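You operate a simulated robot arm through the tools that you are given. There is no shell and no other tool. Be economical: measure what you need, move in short steps, check, and stop when the job is done.

The job below is to be done with a simulated robot arm. You get a single attempt, and the scene is never put back.

## Task
Pull the loose eyelet on the tester till it gives, then redo the hole by air.
Fine: clamp for the pull, open it after; same hole; air on only with the slide home, then off.

Only the result counts: the job must be done as asked and must still hold three seconds after the hand-in. Knocking over, shifting, dropping, spilling or breaking anything else fails it.

## Robot
A 6-joint arm with a two-finger parallel gripper, fixed in place. Base frame: the origin is at the foot of the arm, x ahead of it, y to its left, z up; the work surface is at about z = 820. Units: mm, rad, N and s.
With the tool pointing down near the work surface it reaches from about 360 to 820 mm from the base axis. Its first joint turns from -2.897 to 2.897 rad. Payload 3.91 kg.
The TCP is the grasp point between the finger pads, 30 mm short of the fingertips. In the tool frame z runs along the fingers and y along their closing line. The gripper opens to 110 mm. The fingers are 20 mm wide and 10 mm thick; the gripper's body (48 by 112 mm) begins 55 mm behind the TCP.
Orientation is that of the tool frame in the base frame, as a unit quaternion [w, x, y, z]. With the fingers straight down and closing along the base's y, the tool's x points along the base's -x, its y along +y and its z along -z.

## Interface
- The arm moves only by the tool nudge_tool. Its argument "increments" is a list that holds one entry, the list of rows, each a list of 7 numbers: the shift along the tool's x, y, z in units of 400 mm (1.0 is 400 mm), then the turn, a rotation vector about the tool's x, y, z in units of 180 degrees (1.0 is 180 degrees), then the opening, from 0 (shut) to 1 (fully open). In form: [[[dx, dy, dz, rx, ry, rz, hand], ...]]. A call has 1 to 12 rows; each row is the pose to reach, as a shift and turn from the pose commanded when the call began, along the tool's axes at that moment. A call with a number of a shift or a turn outside -1 to 1 is refused whole. Each row takes 0.2 s and may step no farther than 50 mm and 0.15 rad from the row before; otherwise, or with a gripper value out of range, the whole call is refused. Where a pose cannot be reached the arm comes as near as it can. A force on the tool above 90 N (or 10 N above the force at the start of the call, whichever is more), or a blocked arm, ends the call early, and 0.2 s more pass. The fingers move at their own pace (about 45 mm/s each) and stop on an object; they squeeze with about 27 N. The grip force told is the motor's: it shows also when the fingers shut on nothing. Time passes only in rows, and 0.2 s behind the last, so rows that repeat a pose let the fingers close. The reply holds the time, the measured pose of the TCP, the force on the tool along the base axes, the opening and the grip force, in the units named above and with some noise, with the torque about the TCP (base axes, N m) and any sound that the robot's microphone picked up, and new pictures: "views" is both (left out), scene, wrist or none.
- Cameras (640 x 400 px; columns grow to the right, rows downward): "scene" is fixed at [49.8, -497.4, 1639]; the picture's right is [0.24, -0.97, 0.00], its down [-0.67, -0.17, -0.72] and it looks along [0.70, 0.17, -0.70] (base axes); focal length 337 px, centre (320, 200). "wrist" rides on the gripper at [77, 7, -114] in the tool frame; the picture's right is [-0.09, 1.00, 0.00], its down [-0.80, -0.07, -0.59] and it looks along [-0.59, -0.05, 0.80] (tool axes); focal length 270 px, centre (320, 200). There is no depth. A picture from a camera that has moved, and an enlarged one, comes with that camera's place and axes in the base frame and with its lens. The place of the scene camera against the robot may be out by one fixed shift of up to 25 mm in any direction.
- move_column(by): slides the trunk up (or, below 0, down) by that many mm; the arm rides with it, the base frame stays. It gives what a move gives, with no picture.
- inspect(camera, box): a new picture of the part [left, top, right, bottom] of that camera's present view, enlarged. It takes no simulated time.
- finish_job(): hands the job in; it is judged then, once.

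Work in short steps. Places have to be worked out from the pictures, the camera data and where the tool is seen: move nearer, look again, correct. Check each grasp and each placing, and mend what went wrong. You have 120 turns and 200 pictures in all, those below and enlarged ones among them. Open the gripper and draw the arm clear of the work before you hand the job in, unless the task says otherwise; then end with one line.

The tools are called after "Call:" by a JSON object that holds its "op" and its "data". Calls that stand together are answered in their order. nudge_tool: Moves the arm, as the interface text tells. Its arguments: {"type":"object","properties":{"increments":{"type":"array","items":{"type":"array","items":{"type":"array","items":{"type":"number"}}}},"views":{"type":"string","enum":["both","scene","wrist","none"]}},"required":["increments"]} The other tools are called the same way: move_column (by) slides the trunk up or down; inspect (camera, box) takes an enlarged picture of a part of a camera's view; finish_job () hands the job in.

At the start:

```text
time_s: 0.0
tool_pos: [499.5, -89.5, 1293.4]
orientation: [0.0, 0.0, 1.0, 0.0]
wrist_force: [0.6, -0.6, 0.1]
torque: [-0.01, -0.02, -0.01]
opening: 109.6
gripper_force: 0.0
trunk travel left (down, up): [-575.0, 35.0]
```

scene: 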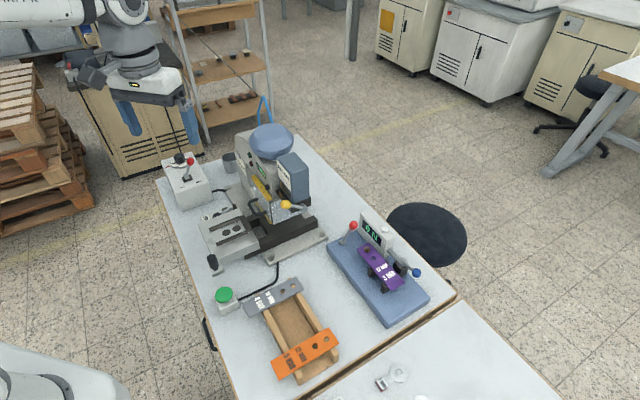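
wrist: 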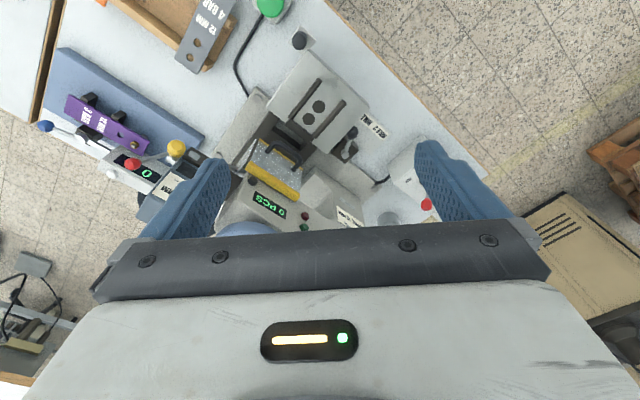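

I begin by enlarging the press, tester and strips in the scene view to understand the machines.

Call:
{"op": "inspect", "data": {"camera": "scene", "box": [310, 200, 450, 330]}}

Call:
{"op": "inspect", "data": {"camera": "scene", "box": [150, 110, 330, 280]}}

Call:
{"op": "inspect", "data": {"camera": "scene", "box": [200, 260, 420, 400]}}

Call:
{"op": "inspect", "data": {"camera": "wrist", "box": [30, 60, 210, 220]}}

Call:
{"op": "inspect", "data": {"camera": "wrist", "box": [210, 40, 450, 240]}}

```text
3.08 times, centred on (380, 265) of scene
camera zoom: at [49.8, -497.4, 1639.0], right [0.24, -0.97, 0.0], down [-0.67, -0.17, -0.72], along [0.7, 0.17, -0.7], focal length 1037 px, centre (135, 0)
```

zoom: 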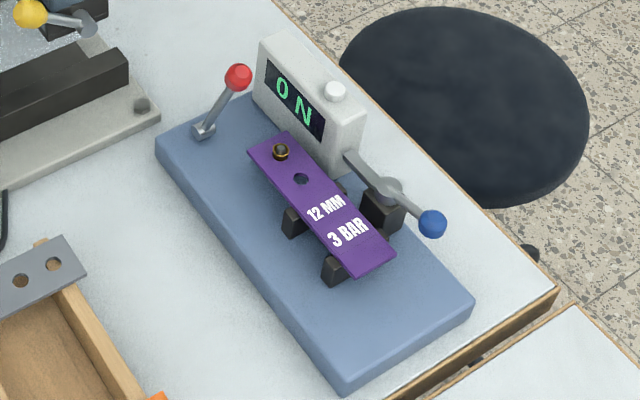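

```text
2.35 times, centred on (240, 195) of scene
camera zoom: at [49.8, -497.4, 1639.0], right [0.24, -0.97, 0.0], down [-0.67, -0.17, -0.72], along [0.7, 0.17, -0.7], focal length 793 px, centre (508, 212)
```

zoom: 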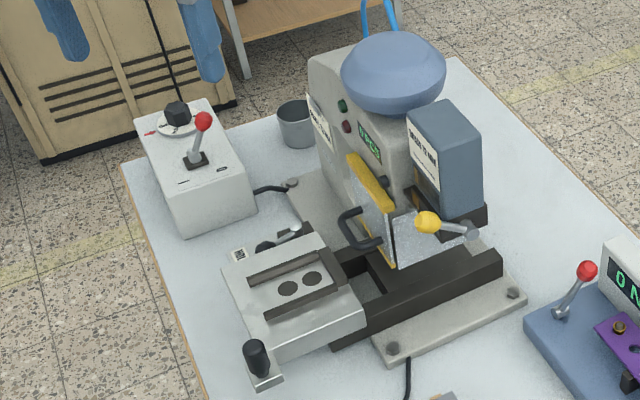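

```text
2.86 times, centred on (310, 330) of scene
camera zoom: at [49.8, -497.4, 1639.0], right [0.24, -0.97, 0.0], down [-0.67, -0.17, -0.72], along [0.7, 0.17, -0.7], focal length 963 px, centre (349, -171)
```

zoom: 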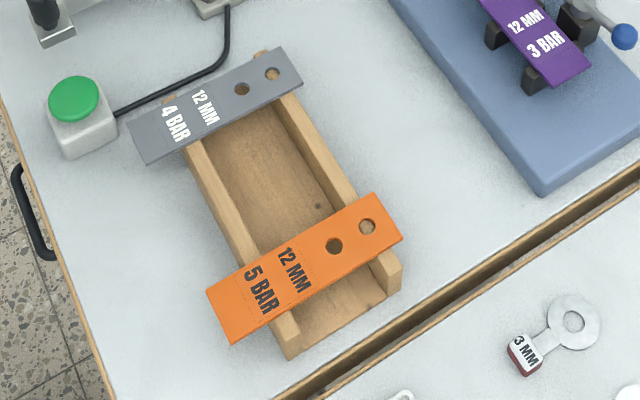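

```text
2.50 times, centred on (120, 140) of wrist
camera zoom: at [423.9, -83.0, 1407.1], right [0.09, 1.0, 0.0], down [0.8, -0.07, 0.59], along [0.59, -0.05, -0.8], focal length 676 px, centre (820, 350)
```

zoom: 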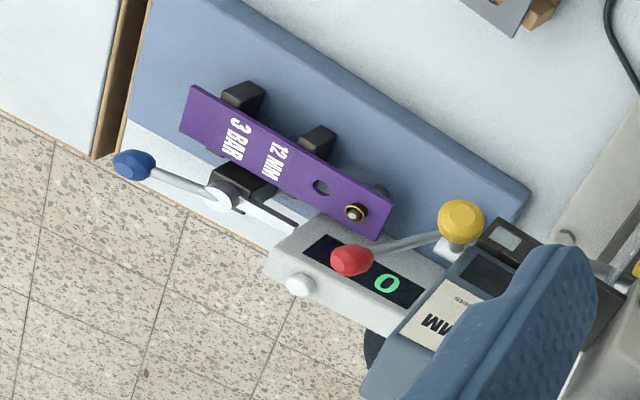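

```text
2.00 times, centred on (330, 140) of wrist
camera zoom: at [423.9, -83.0, 1407.1], right [0.09, 1.0, 0.0], down [0.8, -0.07, 0.59], along [0.59, -0.05, -0.8], focal length 541 px, centre (300, 320)
```

zoom: 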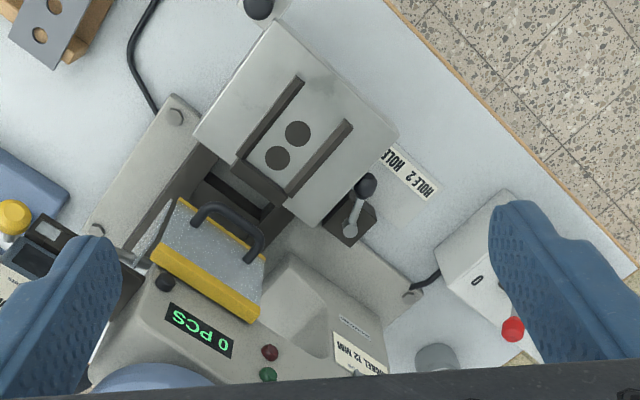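

The strip with the loose eyelet already sits on the tester. I move the wrist camera over the tester for a closer look before touching anything.

Call:
{"op": "nudge_tool", "data": {"increments": [[[0.025, -0.0975, 0, 0, 0, 0, 1], [0.05, -0.195, 0.0, 0, 0, 0, 1], [0.075, -0.2925, 0.05, 0, 0, 0, 1], [0.1, -0.39, 0.1, 0, 0, 0, 1], [0.125, -0.4875, 0.15, 0, 0, 0, 1], [0.15, -0.585, 0.2, 0, 0, 0, 1], [0.175, -0.6825, 0.25, 0, 0, 0, 1], [0.2, -0.78, 0.3, 0, 0, 0, 1], [0.225, -0.8775, 0.33, 0, 0, 0, 1], [0.25, -0.975, 0.358, 0, 0, 0, 1], [0.25, -0.975, 0.358, 0, 0, 0, 1]]], "views": "wrist"}}

```text
time_s: 2.4
tool_pos: [400.6, -480.3, 1148.8]
orientation: [0.0, -0.001, 1.0, 0.001]
wrist_force: [0.9, 0.4, -0.3]
torque: [-0.02, 0.02, 0.04]
opening: 109.8
gripper_force: 0.1
trunk travel left (down, up): [-575.0, 35.0]
camera wrist: at [324.4, -473.1, 1263.2], right [0.09, 1.0, 0.0], down [0.8, -0.07, 0.59], along [0.59, -0.05, -0.8], focal length 270 px, centre (320, 200)
```

wrist: 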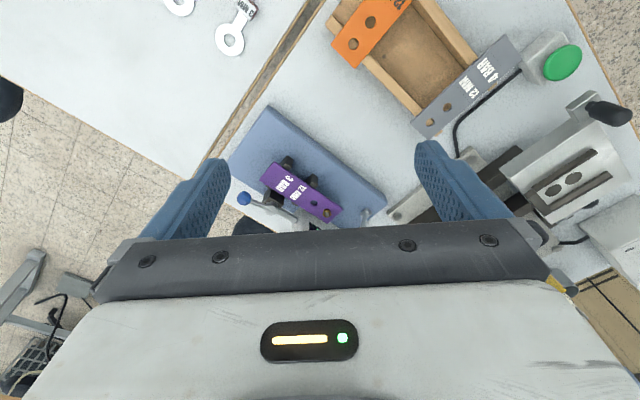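

The tester is hidden partly by the palm, so I shift forward to bring it into the upper half of the picture.

Call:
{"op": "nudge_tool", "data": {"increments": [[[-0.1, -0.025, 0.03, 0, 0, 0, 1], [-0.2, -0.05, 0.06, 0, 0, 0, 1], [-0.3, -0.1, 0.1, 0, 0, 0, 1], [-0.325, -0.1, 0.125, 0, 0, 0, 1], [-0.325, -0.1, 0.125, 0, 0, 0, 1]]], "views": "wrist"}}

```text
time_s: 3.6
tool_pos: [528.5, -520.6, 1099.9]
orientation: [0.0, 0.0, 1.0, 0.0]
wrist_force: [-0.7, -0.2, 0.8]
torque: [-0.01, 0.0, 0.0]
opening: 109.8
gripper_force: 0.1
trunk travel left (down, up): [-575.0, 35.0]
camera wrist: at [452.2, -513.4, 1213.7], right [0.09, 1.0, 0.0], down [0.8, -0.07, 0.59], along [0.59, -0.05, -0.8], focal length 270 px, centre (320, 200)
```

wrist: 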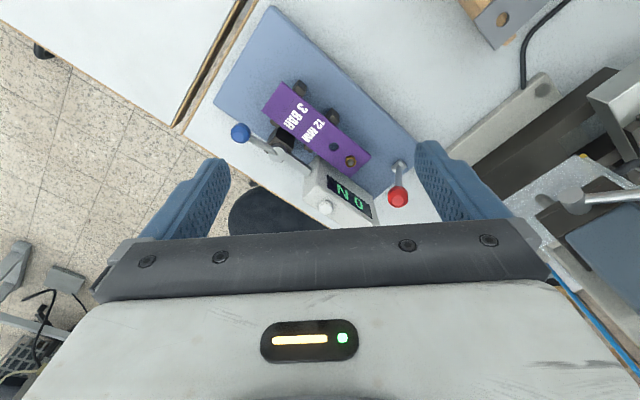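

Call:
{"op": "inspect", "data": {"camera": "wrist", "box": [210, 60, 420, 220]}}

```text
2.50 times, centred on (315, 140) of wrist
camera zoom: at [452.2, -513.4, 1213.7], right [0.09, 1.0, 0.0], down [0.8, -0.07, 0.59], along [0.59, -0.05, -0.8], focal length 676 px, centre (332, 350)
```

zoom: 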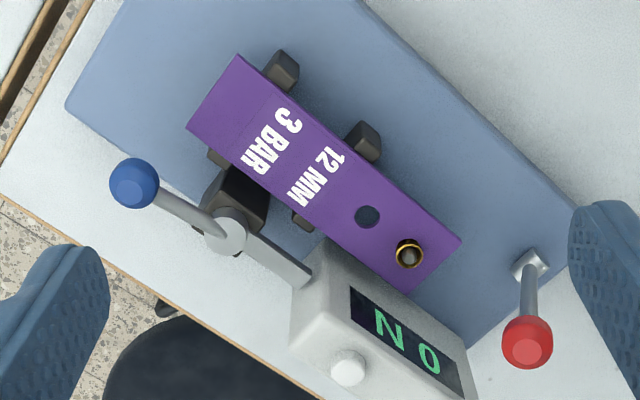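

I take a second, laterally displaced view of the tester for triangulation.

Call:
{"op": "nudge_tool", "data": {"increments": [[[0.0, 0.1, 0.05, 0, 0, 0, 1], [0.0, 0.2, 0.1, 0, 0, 0, 1], [0.0, 0.2, 0.15, 0, 0, 0, 1], [0.0, 0.2, 0.15, 0, 0, 0, 1]]], "views": "wrist"}}

Call:
{"op": "inspect", "data": {"camera": "wrist", "box": [120, 60, 360, 220]}}

```text
time_s: 4.6
tool_pos: [527.3, -441.3, 1039.1]
orientation: [0.0, 0.0, 1.0, 0.0]
wrist_force: [0.7, -0.1, 0.2]
torque: [-0.03, -0.01, 0.0]
opening: 110.2
gripper_force: 0.0
trunk travel left (down, up): [-575.0, 35.0]
camera wrist: at [452.0, -434.1, 1152.9], right [0.09, 1.0, 0.0], down [0.8, -0.07, 0.59], along [0.59, -0.05, -0.8], focal length 270 px, centre (320, 200)
```

wrist: 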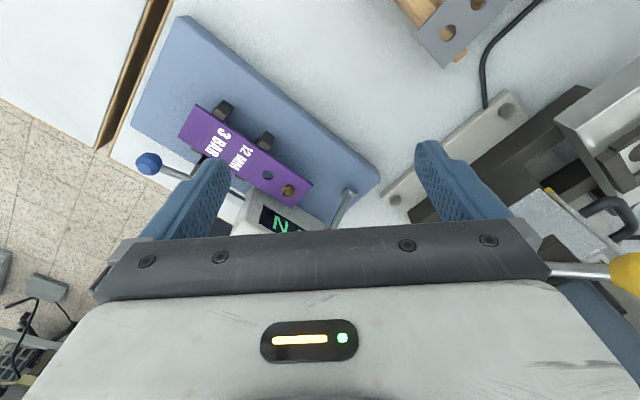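

```text
2.50 times, centred on (240, 140) of wrist
camera zoom: at [452.0, -434.1, 1152.9], right [0.09, 1.0, 0.0], down [0.8, -0.07, 0.59], along [0.59, -0.05, -0.8], focal length 676 px, centre (520, 350)
```

zoom: 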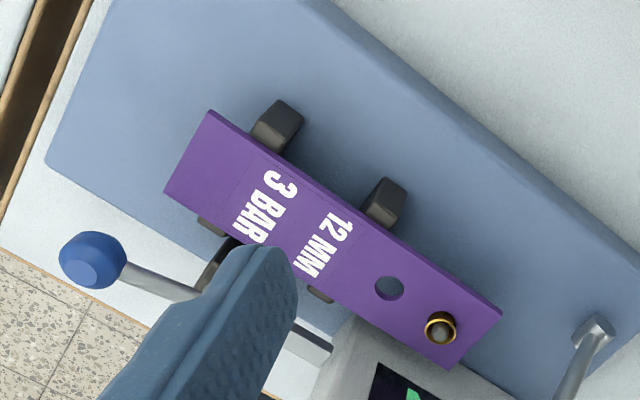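

Triangulation puts the eyelet about (629,-487,892), blue clamp knob (567,-615,916), its pivot (600,-578), red lever pivot (666,-410,855) and knob about (631,-443,975). Next I go up and over to the press for a close look.

Call:
{"op": "nudge_tool", "data": {"increments": [[[0.05, 0, -0.1, 0, 0, 0, 1], [0.1, 0, -0.2, 0, 0, 0, 1], [0.12, 0.1, -0.25, 0, 0, 0, 1], [0.12, 0.22, -0.25, 0, 0, 0, 1], [0.12, 0.34, -0.25, 0, 0, 0, 1], [0.12, 0.46, -0.25, 0, 0, 0, 1], [0.12, 0.58, -0.25, 0, 0, 0, 1], [0.12, 0.7, -0.25, 0, 0, 0, 1], [0.12, 0.82, -0.25, 0, 0, 0, 1], [0.12, 0.92, -0.25, 0, 0, 0, 1], [0.12, 0.98, -0.25, 0, 0, 0, 1], [0.12, 0.98, -0.25, 0, 0, 0, 1]]], "views": "wrist"}}

Call:
{"op": "inspect", "data": {"camera": "wrist", "box": [190, 60, 450, 225]}}

```text
time_s: 7.2
tool_pos: [480.8, -49.1, 1140.1]
orientation: [0.0, 0.0, 1.0, -0.001]
wrist_force: [-0.5, -0.4, -0.9]
torque: [-0.01, 0.02, 0.02]
opening: 110.0
gripper_force: 0.1
trunk travel left (down, up): [-575.0, 35.0]
camera wrist: at [405.6, -41.2, 1253.4], right [0.09, 1.0, 0.0], down [0.8, -0.07, 0.59], along [0.59, -0.05, -0.8], focal length 270 px, centre (320, 200)
```

wrist: 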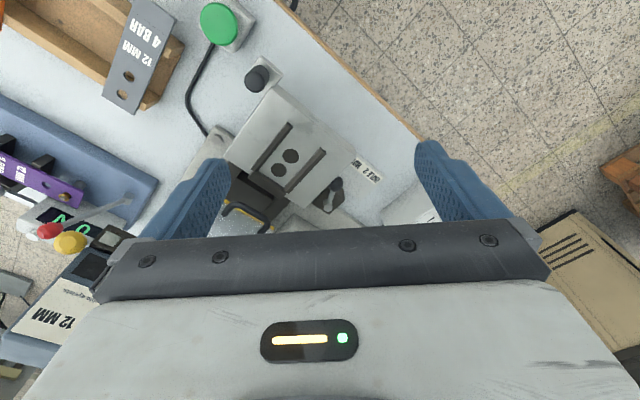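

```text
2.42 times, centred on (320, 142) of wrist
camera zoom: at [405.6, -41.2, 1253.4], right [0.09, 1.0, 0.0], down [0.8, -0.07, 0.59], along [0.59, -0.05, -0.8], focal length 655 px, centre (320, 339)
```

zoom: 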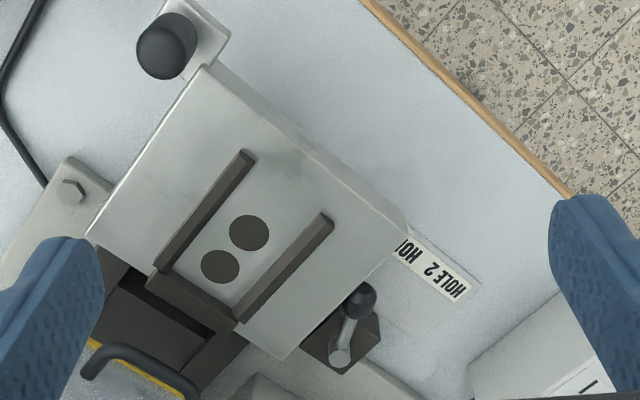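

I have the slide with nest rails, stop and a hole selector. Now I view the air box at the left rear.

Call:
{"op": "nudge_tool", "data": {"increments": [[[-0.0, 0.11, 0, 0, 0, 0, 1], [-0.06, 0.2, 0, 0, 0, 0, 1], [-0.12, 0.29, 0, 0, 0, 0, 1], [-0.2, 0.37, 0, 0, 0, 0, 1], [-0.3, 0.425, 0, 0, 0, 0, 1], [-0.4, 0.425, 0, 0, 0, 0, 1], [-0.5, 0.425, 0, 0, 0, 0, 1], [-0.5, 0.425, 0, 0, 0, 0, 1]]], "views": "wrist"}}

Call:
{"op": "inspect", "data": {"camera": "wrist", "box": [190, 60, 450, 225]}}

```text
time_s: 9.0
tool_pos: [678.6, 122.4, 1142.0]
orientation: [0.0, 0.0, 1.0, 0.0]
wrist_force: [0.2, -0.2, -0.3]
torque: [-0.01, -0.02, 0.01]
opening: 110.3
gripper_force: 0.1
trunk travel left (down, up): [-575.0, 35.0]
camera wrist: at [604.0, 128.8, 1255.8], right [0.09, 1.0, 0.0], down [0.8, -0.07, 0.59], along [0.59, -0.05, -0.8], focal length 270 px, centre (320, 200)
```

wrist: 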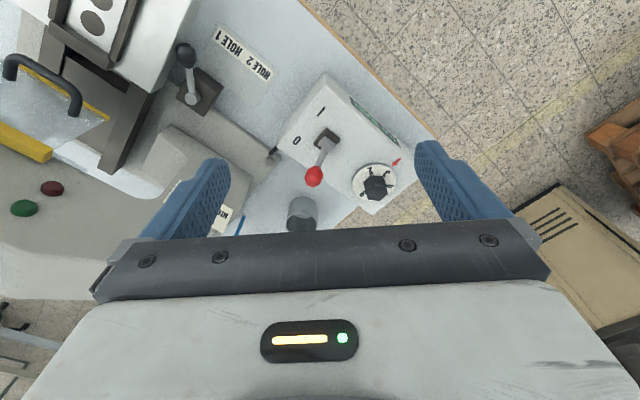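

```text
2.42 times, centred on (320, 142) of wrist
camera zoom: at [604.0, 128.8, 1255.8], right [0.09, 1.0, 0.0], down [0.8, -0.07, 0.59], along [0.59, -0.05, -0.8], focal length 655 px, centre (320, 339)
```

zoom: 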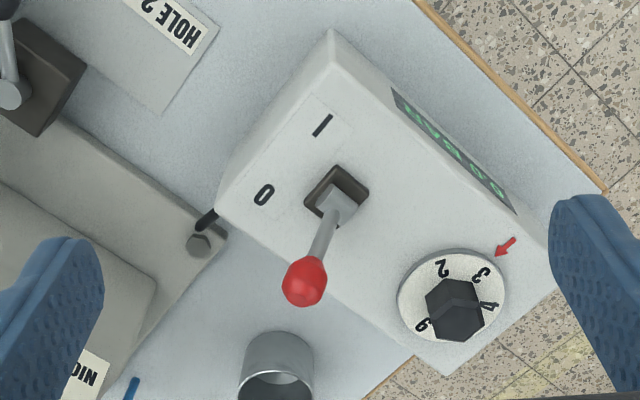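

I enlarge the dial and the box display, and the label at the press column.

Call:
{"op": "inspect", "data": {"camera": "wrist", "box": [330, 130, 430, 220]}}

Call:
{"op": "inspect", "data": {"camera": "wrist", "box": [150, 20, 290, 110]}}

Call:
{"op": "inspect", "data": {"camera": "wrist", "box": [340, 80, 410, 150]}}

```text
4.44 times, centred on (380, 175) of wrist
camera zoom: at [604.0, 128.8, 1255.8], right [0.09, 1.0, 0.0], down [0.8, -0.07, 0.59], along [0.59, -0.05, -0.8], focal length 1201 px, centre (53, 311)
```

zoom: 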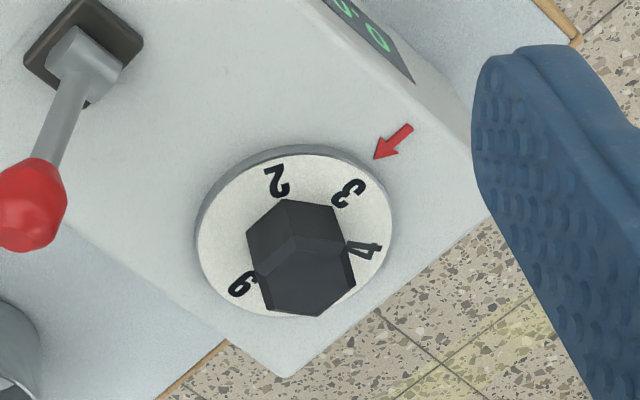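

```text
4.44 times, centred on (220, 65) of wrist
camera zoom: at [604.0, 128.8, 1255.8], right [0.09, 1.0, 0.0], down [0.8, -0.07, 0.59], along [0.59, -0.05, -0.8], focal length 1201 px, centre (764, 800)
```

zoom: 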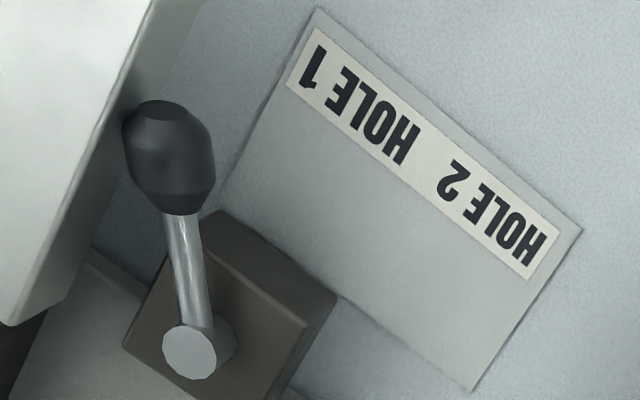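

```text
5.71 times, centred on (375, 115) of wrist
camera zoom: at [604.0, 128.8, 1255.8], right [0.09, 1.0, 0.0], down [0.8, -0.07, 0.59], along [0.59, -0.05, -0.8], focal length 1544 px, centre (6, 686)
```

zoom: 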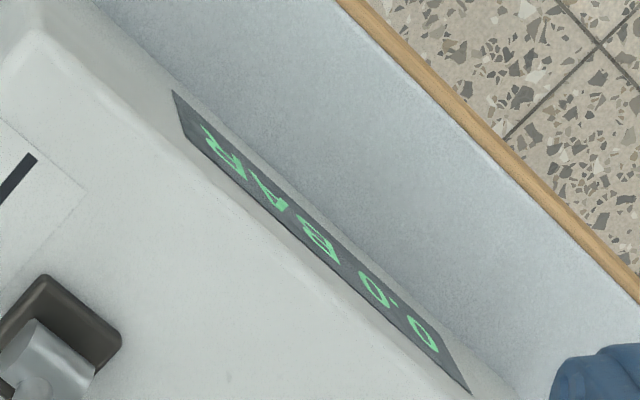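

The dial reads about 3 (display 0.0 bar, air off at 0). I enlarge the partially visible press labels from here.

Call:
{"op": "inspect", "data": {"camera": "wrist", "box": [0, 0, 240, 240]}}

Call:
{"op": "inspect", "data": {"camera": "scene", "box": [230, 130, 320, 220]}}

```text
1.67 times, centred on (120, 120) of wrist
camera zoom: at [604.0, 128.8, 1255.8], right [0.09, 1.0, 0.0], down [0.8, -0.07, 0.59], along [0.59, -0.05, -0.8], focal length 450 px, centre (653, 333)
```

zoom: 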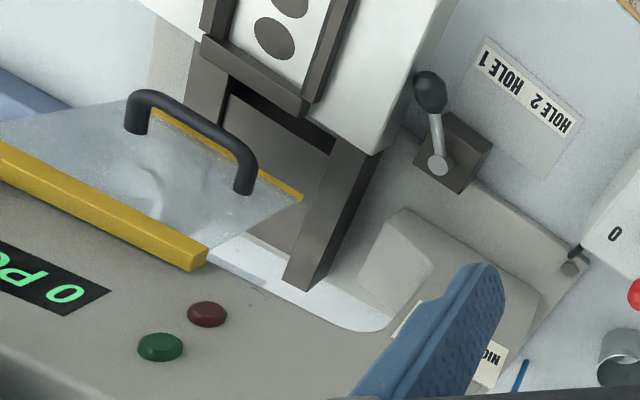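

```text
4.44 times, centred on (275, 175) of scene
camera zoom: at [49.8, -497.4, 1639.0], right [0.24, -0.97, 0.0], down [-0.67, -0.17, -0.72], along [0.7, 0.17, -0.7], focal length 1498 px, centre (520, 311)
```

zoom: 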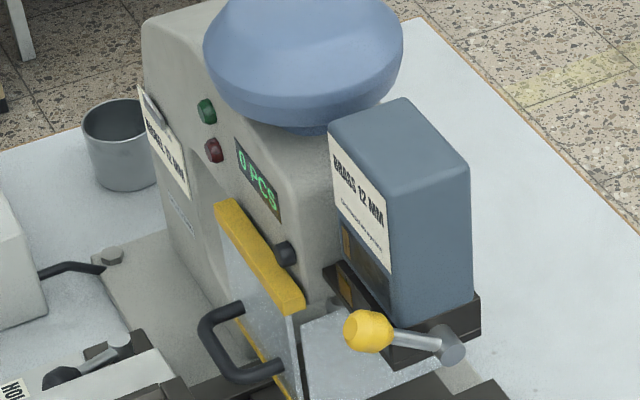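

The piece counter reads 0 PCS and there's a clear guard with a black handle. I zoom on the labels in the scene view.

Call:
{"op": "inspect", "data": {"camera": "scene", "box": [270, 145, 315, 215]}}

Call:
{"op": "inspect", "data": {"camera": "scene", "box": [240, 140, 280, 190]}}

```text
5.71 times, centred on (292, 180) of scene
camera zoom: at [49.8, -497.4, 1639.0], right [0.24, -0.97, 0.0], down [-0.67, -0.17, -0.72], along [0.7, 0.17, -0.7], focal length 1926 px, centre (477, 314)
```

zoom: 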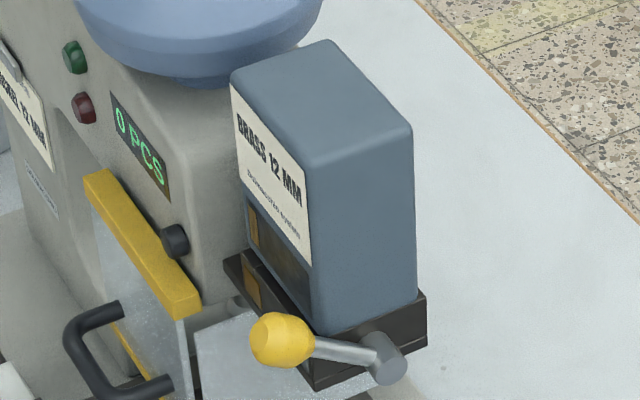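

```text
8.00 times, centred on (260, 165) of scene
camera zoom: at [49.8, -497.4, 1639.0], right [0.24, -0.97, 0.0], down [-0.67, -0.17, -0.72], along [0.7, 0.17, -0.7], focal length 2696 px, centre (800, 480)
```

zoom: 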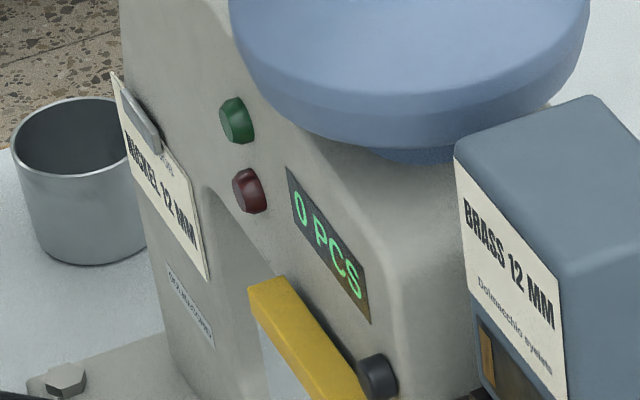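

There seem to be two eyelet sources: a "NICKEL 12 MM" card on the press and a "BRASS 12 MM" magazine with a yellow lever. I back off around the press front and then tilt the camera for a frontal look.

Call:
{"op": "nudge_tool", "data": {"increments": [[[0.1, 0, 0, 0, 0, 0, 1], [0.2, 0, 0, 0, 0, 0, 1], [0.3, -0.05, 0, 0, 0, 0, 1], [0.37, -0.14, 0, 0, 0, 0, 1], [0.44, -0.23, 0, 0, 0, 0, 1], [0.5, -0.32, 0, 0, 0, 0, 1], [0.54, -0.43, 0, 0, 0, 0, 1], [0.55, -0.55, 0, 0, 0, 0, 1], [0.55, -0.67, 0, 0, 0, 0, 1], [0.55, -0.79, 0, 0, 0, 0, 1], [0.55, -0.91, 0, 0, 0, 0, 1], [0.55, -1.0, 0, 0, 0, 0, 1]]], "views": "none"}}

Call:
{"op": "nudge_tool", "data": {"increments": [[[0.04, -0.04, 0, 0, -0.045, 0, 1], [0.04, -0.08, 0, 0, -0.09, 0, 1], [0.03, -0.12, 0, 0, -0.135, 0, 1], [0.03, -0.13, 0, 0, -0.18, 0, 1], [0.0, -0.13, 0, 0, -0.222, 0, 1], [0.0, -0.13, 0, 0, -0.222, 0, 1]]], "views": "wrist"}}

```text
time_s: 11.6
tool_pos: [461.2, -278.9, 1138.6]
orientation: [-0.001, -0.001, 1.0, 0.001]
wrist_force: [-0.4, 0.4, 0.7]
torque: [-0.01, -0.01, 0.0]
opening: 110.1
gripper_force: 0.0
trunk travel left (down, up): [-575.0, 35.0]
```

```text
time_s: 13.0
tool_pos: [462.3, -329.8, 1140.4]
orientation: [0.342, 0.0, 0.94, 0.001]
wrist_force: [-0.5, 0.2, -0.7]
torque: [-0.01, 0.0, 0.04]
opening: 110.0
gripper_force: 0.1
trunk travel left (down, up): [-575.0, 35.0]
camera wrist: at [330.2, -323.4, 1177.9], right [0.07, 1.0, 0.06], down [0.23, -0.07, 0.97], along [0.97, -0.05, -0.24], focal length 270 px, centre (320, 200)
```

wrist: 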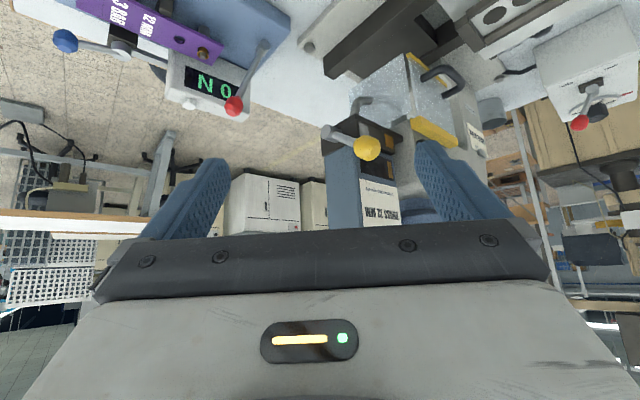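

Call:
{"op": "inspect", "data": {"camera": "wrist", "box": [300, 50, 500, 240]}}

Call:
{"op": "inspect", "data": {"camera": "wrist", "box": [50, 0, 290, 150]}}

```text
2.11 times, centred on (400, 145) of wrist
camera zoom: at [330.2, -323.4, 1177.9], right [0.07, 1.0, 0.06], down [0.23, -0.07, 0.97], along [0.97, -0.05, -0.24], focal length 569 px, centre (152, 316)
```

zoom: 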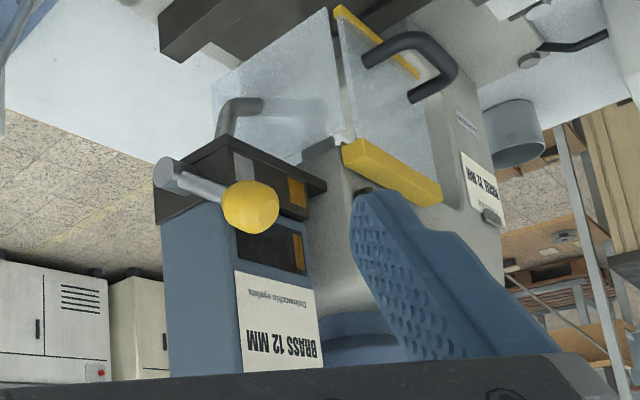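

```text
2.67 times, centred on (170, 75) of wrist
camera zoom: at [330.2, -323.4, 1177.9], right [0.07, 1.0, 0.06], down [0.23, -0.07, 0.97], along [0.97, -0.05, -0.24], focal length 721 px, centre (720, 533)
```

zoom: 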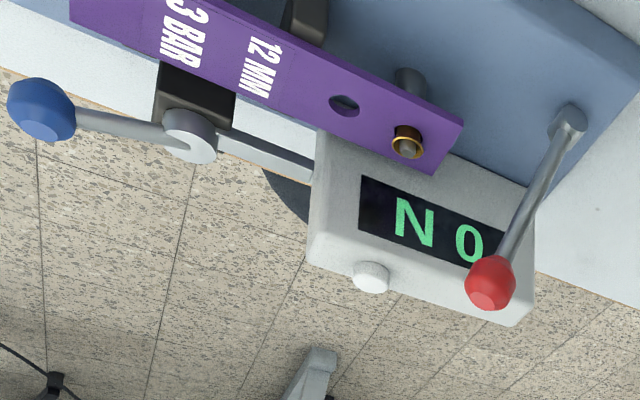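

Call:
{"op": "inspect", "data": {"camera": "wrist", "box": [450, 105, 500, 165]}}

Call:
{"op": "inspect", "data": {"camera": "wrist", "box": [310, 90, 410, 240]}}

```text
6.67 times, centred on (475, 135) of wrist
camera zoom: at [330.2, -323.4, 1177.9], right [0.07, 1.0, 0.06], down [0.23, -0.07, 0.97], along [0.97, -0.05, -0.24], focal length 1802 px, centre (-713, 633)
```

zoom: 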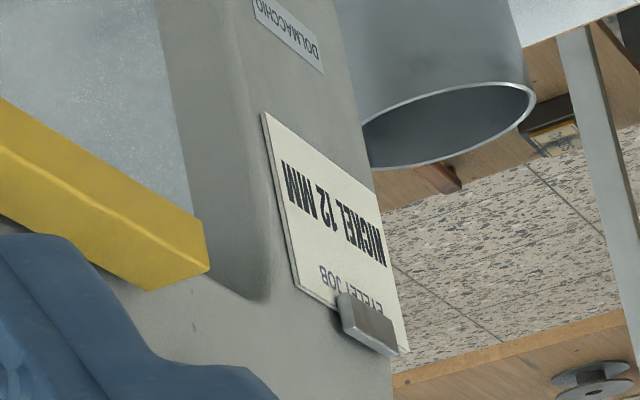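

```text
2.67 times, centred on (360, 165) of wrist
camera zoom: at [330.2, -323.4, 1177.9], right [0.07, 1.0, 0.06], down [0.23, -0.07, 0.97], along [0.97, -0.05, -0.24], focal length 721 px, centre (213, 293)
```

zoom: 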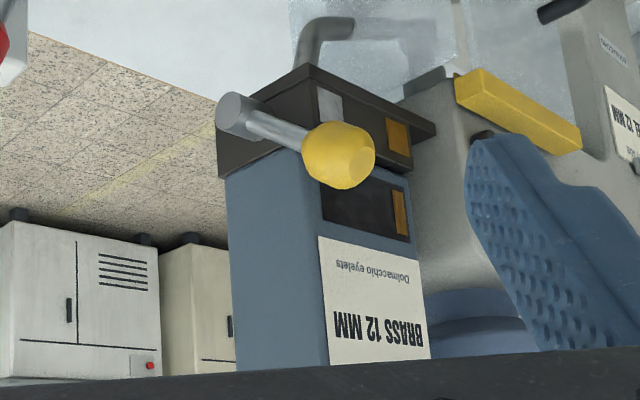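

The press's job card says NICKEL 12 MM while the magazine is BRASS 12 MM. I check the remaining items on the table and the machine top for another source.

Call:
{"op": "inspect", "data": {"camera": "scene", "box": [340, 340, 440, 400]}}

Call:
{"op": "inspect", "data": {"camera": "scene", "box": [160, 0, 300, 150]}}

Call:
{"op": "inspect", "data": {"camera": "scene", "box": [190, 140, 300, 270]}}

```text
6.40 times, centred on (390, 370) of scene
camera zoom: at [49.8, -497.4, 1639.0], right [0.24, -0.97, 0.0], down [-0.67, -0.17, -0.72], along [0.7, 0.17, -0.7], focal length 2157 px, centre (-128, -888)
```

zoom: 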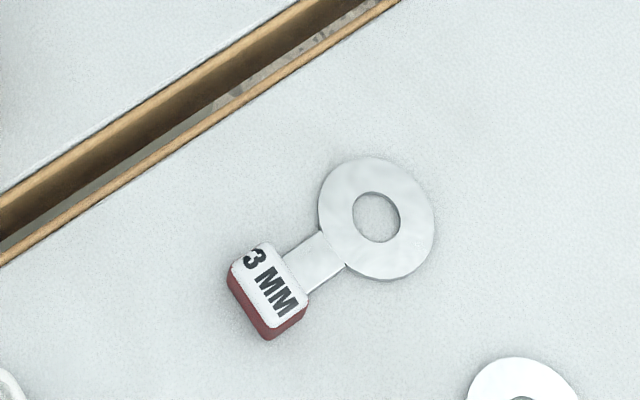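

```text
2.67 times, centred on (230, 75) of scene
camera zoom: at [49.8, -497.4, 1639.0], right [0.24, -0.97, 0.0], down [-0.67, -0.17, -0.72], along [0.7, 0.17, -0.7], focal length 899 px, centre (560, 533)
```

zoom: 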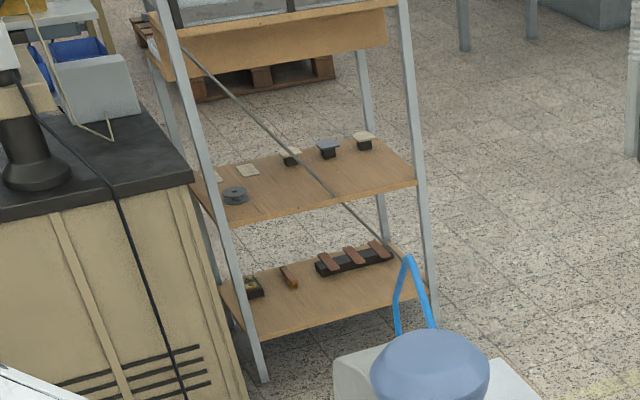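

```text
3.08 times, centred on (245, 205) of scene
camera zoom: at [49.8, -497.4, 1639.0], right [0.24, -0.97, 0.0], down [-0.67, -0.17, -0.72], along [0.7, 0.17, -0.7], focal length 1037 px, centre (551, 185)
```

zoom: 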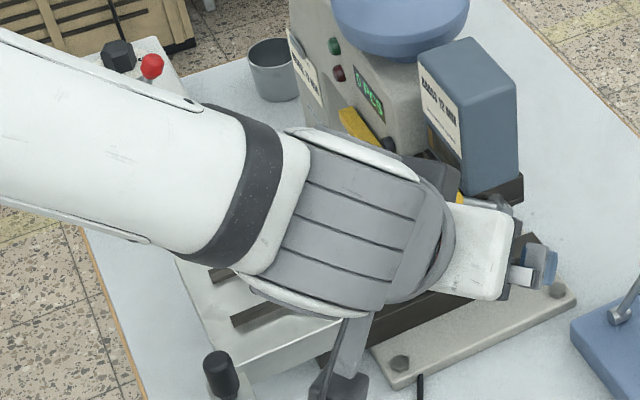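

No other eyelet source is obvious, so I take the machine as set up and watch its counter and lamps. Next I untilt, then yaw 45° and close the fingers to push the blue clamp knob over.

Call:
{"op": "nudge_tool", "data": {"increments": [[[0, -0.08, 0, 0, 0.045, 0, 0], [0, -0.16, 0, 0, 0.09, 0, 0], [0, -0.24, 0, 0, 0.135, 0, 0], [0, -0.3, 0, 0, 0.18, 0, 0], [0, -0.3, 0, 0, 0.222, 0, 0]]], "views": "none"}}

Call:
{"op": "nudge_tool", "data": {"increments": [[[-0.03, -0.05, 0.05, 0, 0, 0.042, 0], [-0.06, -0.1, 0.1, 0, 0, 0.084, 0], [-0.09, -0.15, 0.15, 0, 0, 0.126, 0], [-0.12, -0.2, 0.2, 0, 0, 0.168, 0], [-0.15, -0.25, 0.25, 0, 0, 0.21, 0], [-0.17, -0.275, 0.275, 0, 0, 0.25, 0], [-0.17, -0.275, 0.275, 0, 0, 0.25, 0]]], "views": "wrist"}}

```text
time_s: 14.2
tool_pos: [462.1, -449.8, 1141.2]
orientation: [-0.001, 0.001, 1.0, 0.0]
wrist_force: [-0.9, 0.2, -0.1]
torque: [0.02, -0.02, 0.01]
opening: 3.2
gripper_force: 0.1
trunk travel left (down, up): [-575.0, 35.0]
```

```text
time_s: 15.8
tool_pos: [528.8, -561.1, 1032.2]
orientation: [0.0, 0.383, 0.924, 0.001]
wrist_force: [0.8, 0.3, 0.8]
torque: [0.01, -0.01, -0.02]
opening: 0.0
gripper_force: 27.4
trunk travel left (down, up): [-575.0, 35.0]
camera wrist: at [481.7, -501.8, 1144.8], right [0.77, 0.64, 0.0], down [0.52, -0.62, 0.59], along [0.38, -0.46, -0.8], focal length 270 px, centre (320, 200)
```

wrist: 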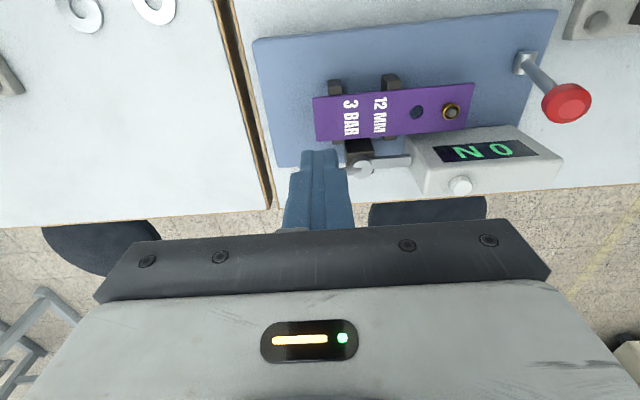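

View aligned with the tester. I tilt the tool 35° outward and come down behind the (hidden) blue knob, above the strip tail.

Call:
{"op": "nudge_tool", "data": {"increments": [[[-0.01, -0.01, 0.04, 0, -0.042, 0, 0], [-0.015, -0.015, 0.08, 0, -0.084, 0, 0], [-0.02, -0.02, 0.11, 0, -0.126, 0, 0], [-0.024, -0.028, 0.15, 0, -0.168, 0, 0], [-0.024, -0.028, 0.18, 0, -0.1944, 0, 0], [-0.024, -0.028, 0.194, 0, -0.1944, 0, 0]]], "views": "both"}}

Call:
{"op": "inspect", "data": {"camera": "scene", "box": [340, 220, 440, 310]}}

```text
time_s: 17.2
tool_pos: [527.8, -574.1, 952.1]
orientation: [0.278, 0.365, 0.881, -0.116]
wrist_force: [-0.3, 0.0, 0.2]
torque: [0.04, 0.01, 0.03]
opening: 0.0
gripper_force: 27.0
trunk travel left (down, up): [-575.0, 35.0]
camera wrist: at [443.5, -478.5, 1001.3], right [0.76, 0.65, 0.05], down [0.17, -0.27, 0.95], along [0.63, -0.71, -0.32], focal length 270 px, centre (320, 200)
```

scene: 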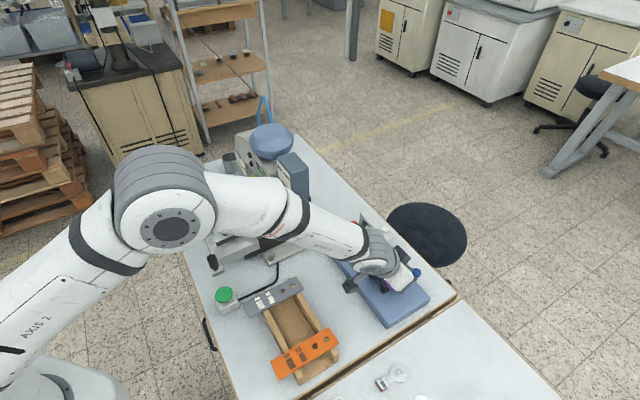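
wrist: 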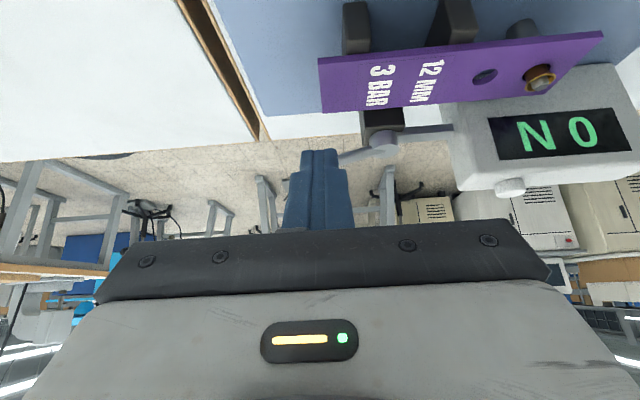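

```text
4.44 times, centred on (390, 265) of scene
camera zoom: at [49.8, -497.4, 1639.0], right [0.24, -0.97, 0.0], down [-0.67, -0.17, -0.72], along [0.7, 0.17, -0.7], focal length 1498 px, centre (9, -89)
```

zoom: 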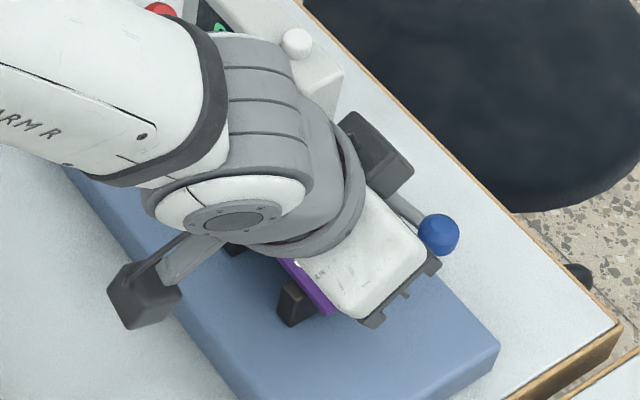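

The knob sits right behind the closed fingers. I lower about 19 mm and push outward the first part of the arc.

Call:
{"op": "nudge_tool", "data": {"increments": [[[0.0143, 0, 0.0205, 0, 0, 0, 0], [0.0273, 0, 0.039, 0, 0, 0, 0], [0.0027, -0.0025, 0.0563, 0, 0, 0, 0], [-0.024, -0.0075, 0.075, 0, 0, 0, 0], [-0.0525, -0.0125, 0.095, 0, 0, 0, 0]]], "views": "wrist"}}

Call:
{"op": "inspect", "data": {"camera": "scene", "box": [340, 220, 440, 310]}}

```text
time_s: 18.4
tool_pos: [552.9, -606.3, 933.0]
orientation: [0.277, 0.365, 0.881, -0.115]
wrist_force: [-0.4, -0.3, -1.3]
torque: [0.01, 0.01, -0.02]
opening: 0.1
gripper_force: 27.3
trunk travel left (down, up): [-575.0, 35.0]
camera wrist: at [467.5, -510.5, 982.2], right [0.76, 0.65, 0.05], down [0.17, -0.27, 0.95], along [0.63, -0.71, -0.32], focal length 270 px, centre (320, 200)
```

wrist: 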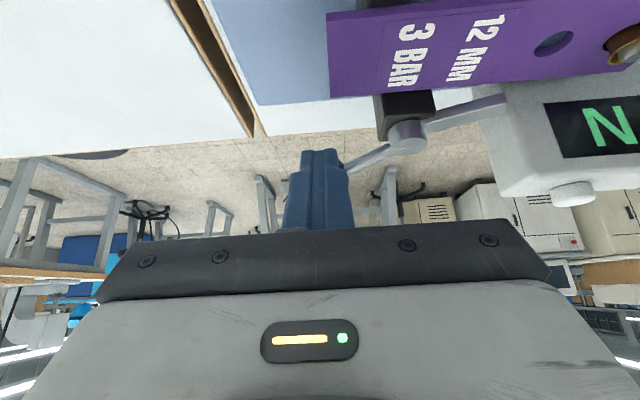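

```text
4.44 times, centred on (390, 265) of scene
camera zoom: at [49.8, -497.4, 1639.0], right [0.24, -0.97, 0.0], down [-0.67, -0.17, -0.72], along [0.7, 0.17, -0.7], focal length 1498 px, centre (9, -89)
```

zoom: 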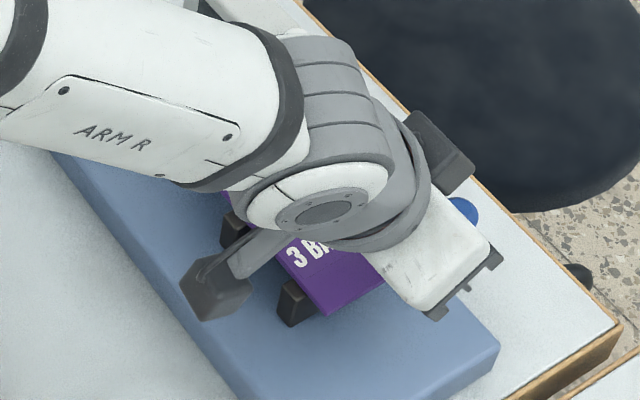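

The clamp lever is swinging. I continue around the arc.

Call:
{"op": "nudge_tool", "data": {"increments": [[[-0.0246, 0.00375, 0.0172, 0, 0, 0, 0], [-0.0491, 0.01, 0.0344, 0, 0, 0, 0], [-0.0676, 0.0225, 0.0474, 0, 0, 0, 0], [-0.084, 0.036, 0.0588, 0, 0, 0, 0]]], "views": "wrist"}}

Call:
{"op": "inspect", "data": {"camera": "scene", "box": [340, 200, 460, 300]}}

```text
time_s: 19.4
tool_pos: [592.1, -623.5, 933.5]
orientation: [0.278, 0.364, 0.882, -0.114]
wrist_force: [0.7, 0.4, -0.3]
torque: [-0.01, 0.01, 0.0]
opening: 0.0
gripper_force: 26.7
trunk travel left (down, up): [-575.0, 35.0]
camera wrist: at [506.6, -527.8, 982.0], right [0.76, 0.65, 0.05], down [0.17, -0.27, 0.95], along [0.63, -0.71, -0.32], focal length 270 px, centre (320, 200)
```

wrist: 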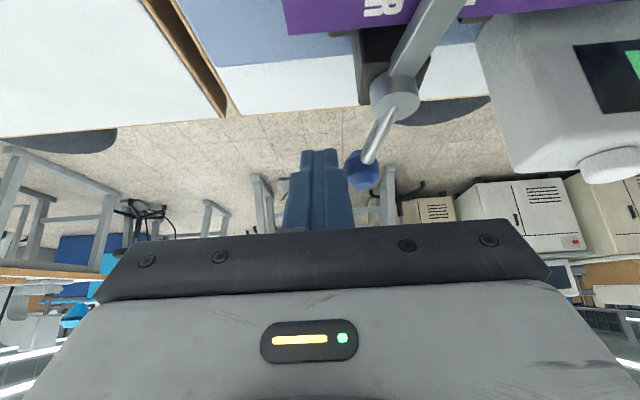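

```text
4.00 times, centred on (400, 250) of scene
camera zoom: at [49.8, -497.4, 1639.0], right [0.24, -0.97, 0.0], down [-0.67, -0.17, -0.72], along [0.7, 0.17, -0.7], focal length 1348 px, centre (0, 0)
```

zoom: 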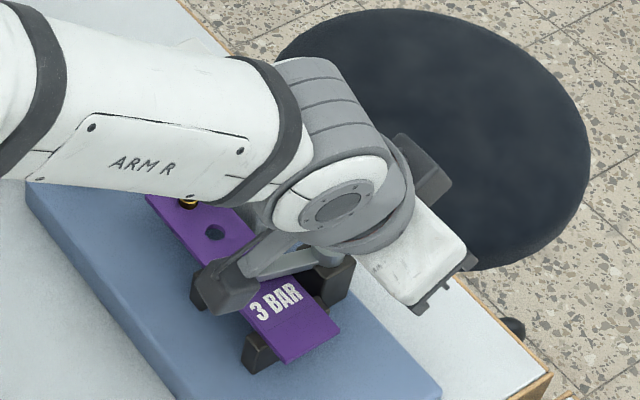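

About 65° done; the clamp arm is over the strip. I push on to the end position gently.

Call:
{"op": "nudge_tool", "data": {"increments": [[[-0.0102, 0.0125, 0.0072, 0, 0, 0, 0], [-0.0184, 0.025, 0.0129, 0, 0, 0, 0], [-0.0266, 0.04, 0.0187, 0, 0, 0, 0], [-0.0307, 0.0525, 0.0215, 0, 0, 0, 0]]], "views": "wrist"}}

```text
time_s: 20.4
tool_pos: [601.8, -624.3, 934.3]
orientation: [0.275, 0.369, 0.881, -0.113]
wrist_force: [-71.8, 0.6, -2.3]
torque: [0.01, 1.71, -0.5]
opening: 0.0
gripper_force: 26.9
trunk travel left (down, up): [-575.0, 35.0]
camera wrist: at [518.6, -528.2, 983.0], right [0.76, 0.65, 0.05], down [0.17, -0.28, 0.94], along [0.63, -0.71, -0.33], focal length 270 px, centre (320, 200)
```

wrist: 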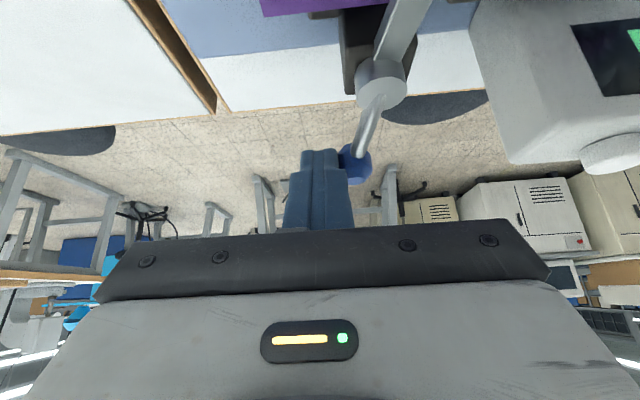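

Force rose to 72 N: the lever is at its stop. I back away from the knob and look.

Call:
{"op": "nudge_tool", "data": {"increments": [[[0.01, -0.05, -0.007, 0, 0, 0, 0], [0.04, -0.1, -0.03, 0, 0, 0, 0], [-0.04, -0.1, -0.12, 0, 0, 0, 0], [-0.08, -0.08, -0.22, 0, 0, 0, 0], [-0.06, -0.0, -0.3, 0, 0, 0, 0]]], "views": "wrist"}}

Call:
{"op": "inspect", "data": {"camera": "scene", "box": [310, 200, 450, 330]}}

```text
time_s: 21.6
tool_pos: [584.6, -583.3, 1047.0]
orientation: [0.277, 0.365, 0.881, -0.116]
wrist_force: [0.2, -1.1, 0.4]
torque: [-0.05, 0.02, -0.03]
opening: 0.0
gripper_force: 26.7
trunk travel left (down, up): [-575.0, 35.0]
camera wrist: at [500.4, -487.9, 1094.6], right [0.76, 0.65, 0.05], down [0.17, -0.27, 0.95], along [0.63, -0.71, -0.32], focal length 270 px, centre (320, 200)
```

wrist: 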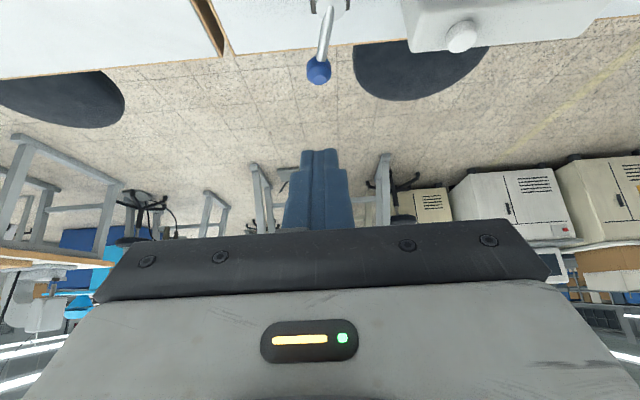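

```text
3.08 times, centred on (380, 265) of scene
camera zoom: at [49.8, -497.4, 1639.0], right [0.24, -0.97, 0.0], down [-0.67, -0.17, -0.72], along [0.7, 0.17, -0.7], focal length 1037 px, centre (135, 0)
```

zoom: 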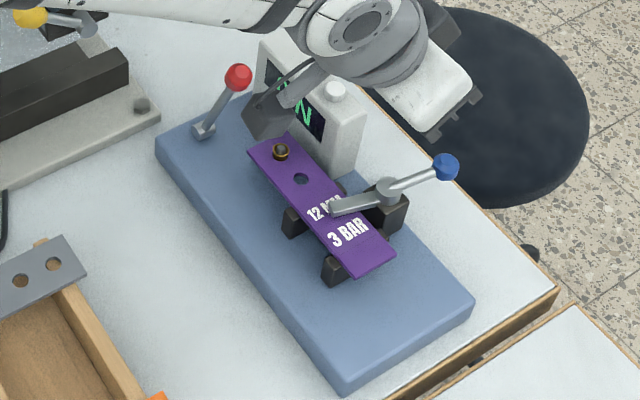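

The clamp arm lies across the strip. Now I untilt and come behind the red lever's knob on the tail side, to push it along the tester axis.

Call:
{"op": "nudge_tool", "data": {"increments": [[[0.026, 0.042, -0.025, 0, 0.039, 0, 0], [0.053, 0.085, -0.045, 0, 0.078, 0, 0], [0.079, 0.128, -0.065, 0, 0.117, 0, 0], [0.105, 0.17, -0.08, 0, 0.156, 0, 0], [0.132, 0.213, -0.102, 0, 0.1944, 0, 0], [0.132, 0.213, -0.102, 0, 0.1944, 0, 0]]], "views": "wrist"}}

```text
time_s: 23.0
tool_pos: [596.2, -477.7, 1048.4]
orientation: [-0.001, 0.383, 0.924, 0.0]
wrist_force: [0.0, -0.2, 0.4]
torque: [0.0, 0.01, 0.0]
opening: 0.2
gripper_force: 26.3
trunk travel left (down, up): [-575.0, 35.0]
camera wrist: at [547.2, -417.9, 1161.8], right [0.77, 0.64, 0.0], down [0.52, -0.62, 0.59], along [0.38, -0.46, -0.8], focal length 270 px, centre (320, 200)
```

wrist: 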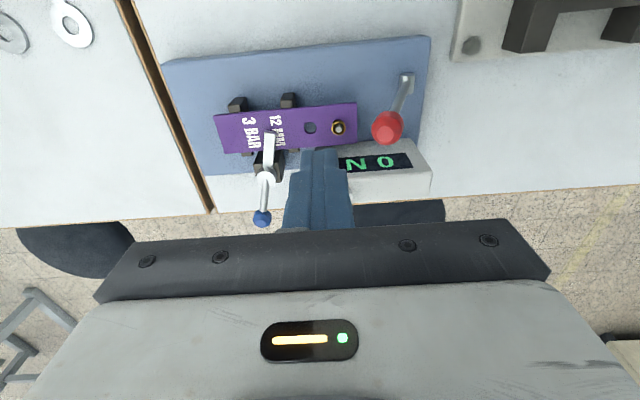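

Red knob confirmed at (630,-443,978). I lower the closed fingers beside it and push a little toward +axis, watching force and display.

Call:
{"op": "nudge_tool", "data": {"increments": [[[0, 0, 0.08, 0, 0, 0, 0], [0, 0, 0.145, 0, 0, 0, 0], [0, 0.045, 0.145, 0, 0, 0, 0], [0, 0.065, 0.145, 0, 0, 0, 0], [0, 0.09, 0.145, 0, 0, 0, 0]]], "views": "wrist"}}

```text
time_s: 24.2
tool_pos: [622.3, -453.9, 990.5]
orientation: [0.0, 0.382, 0.924, 0.001]
wrist_force: [-2.4, -1.6, 3.0]
torque: [0.01, 0.0, 0.0]
opening: 0.1
gripper_force: 27.3
trunk travel left (down, up): [-575.0, 35.0]
camera wrist: at [574.1, -393.9, 1104.5], right [0.77, 0.64, 0.0], down [0.52, -0.62, 0.59], along [0.38, -0.46, -0.8], focal length 270 px, centre (320, 200)
```

wrist: 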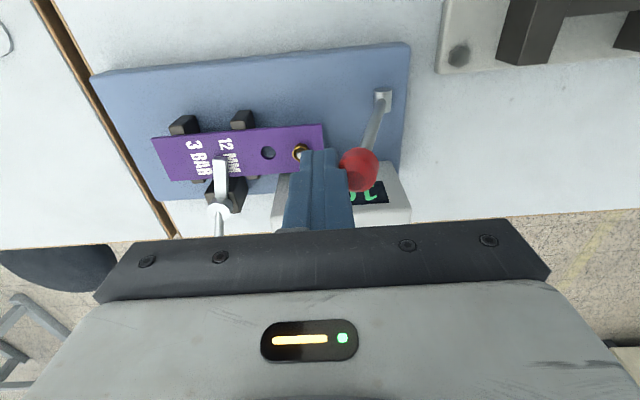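

The lever moves and the display is changing. I keep pushing slowly.

Call:
{"op": "nudge_tool", "data": {"increments": [[[0, 0.0125, 0, 0, 0, 0, 0], [0, 0.025, 0, 0, 0, 0, 0], [0, 0.0375, 0, 0, 0, 0, 0], [0, 0.05, 0, 0, 0, 0, 0]]], "views": "none"}}

Call:
{"op": "inspect", "data": {"camera": "wrist", "box": [200, 60, 460, 225]}}

```text
time_s: 25.2
tool_pos: [636.9, -439.8, 991.5]
orientation: [0.001, 0.383, 0.924, 0.001]
wrist_force: [-1.5, -4.4, 8.2]
torque: [0.02, -0.06, -0.01]
opening: 0.1
gripper_force: 27.0
trunk travel left (down, up): [-575.0, 35.0]
```

```text
2.42 times, centred on (330, 142) of wrist
camera zoom: at [587.7, -379.3, 1105.8], right [0.77, 0.64, 0.0], down [0.52, -0.62, 0.6], along [0.38, -0.46, -0.8], focal length 655 px, centre (296, 339)
```

zoom: 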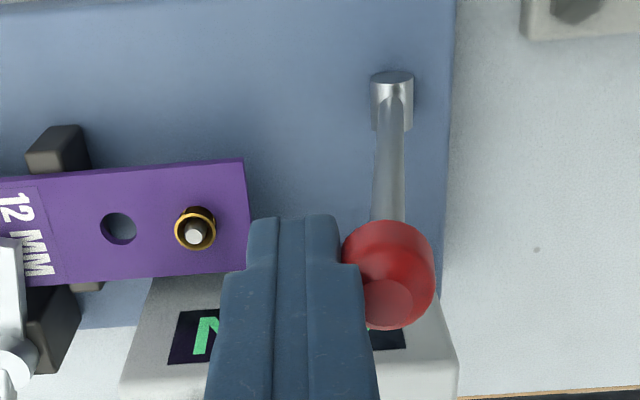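

A pin is rising through the eyelet. I go on pushing.

Call:
{"op": "nudge_tool", "data": {"increments": [[[0, 0.0125, 0, 0, 0, 0, 0], [0, 0.025, 0, 0, 0, 0, 0], [0, 0.0375, 0, 0, 0, 0, 0], [0, 0.05, 0, 0, 0, 0, 0]]], "views": "none"}}

Call:
{"op": "inspect", "data": {"camera": "wrist", "box": [200, 60, 460, 225]}}

```text
time_s: 26.2
tool_pos: [648.4, -424.1, 986.5]
orientation: [-0.003, 0.383, 0.924, 0.001]
wrist_force: [-1.8, -0.9, -1.0]
torque: [-0.03, 0.08, 0.02]
opening: 0.2
gripper_force: 26.9
trunk travel left (down, up): [-575.0, 35.0]
```

```text
2.42 times, centred on (330, 142) of wrist
camera zoom: at [600.5, -364.1, 1101.3], right [0.77, 0.64, 0.0], down [0.52, -0.62, 0.59], along [0.38, -0.45, -0.81], focal length 655 px, centre (296, 339)
```

zoom: 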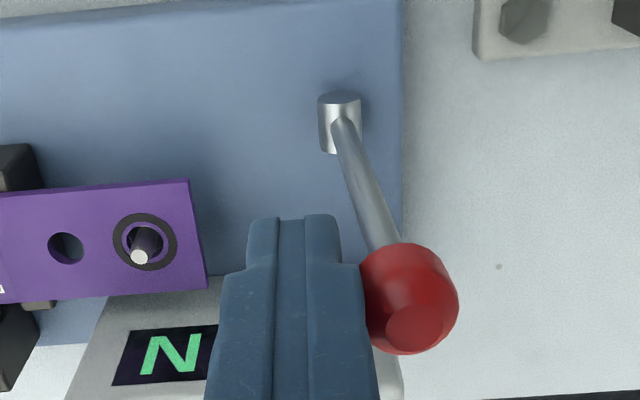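

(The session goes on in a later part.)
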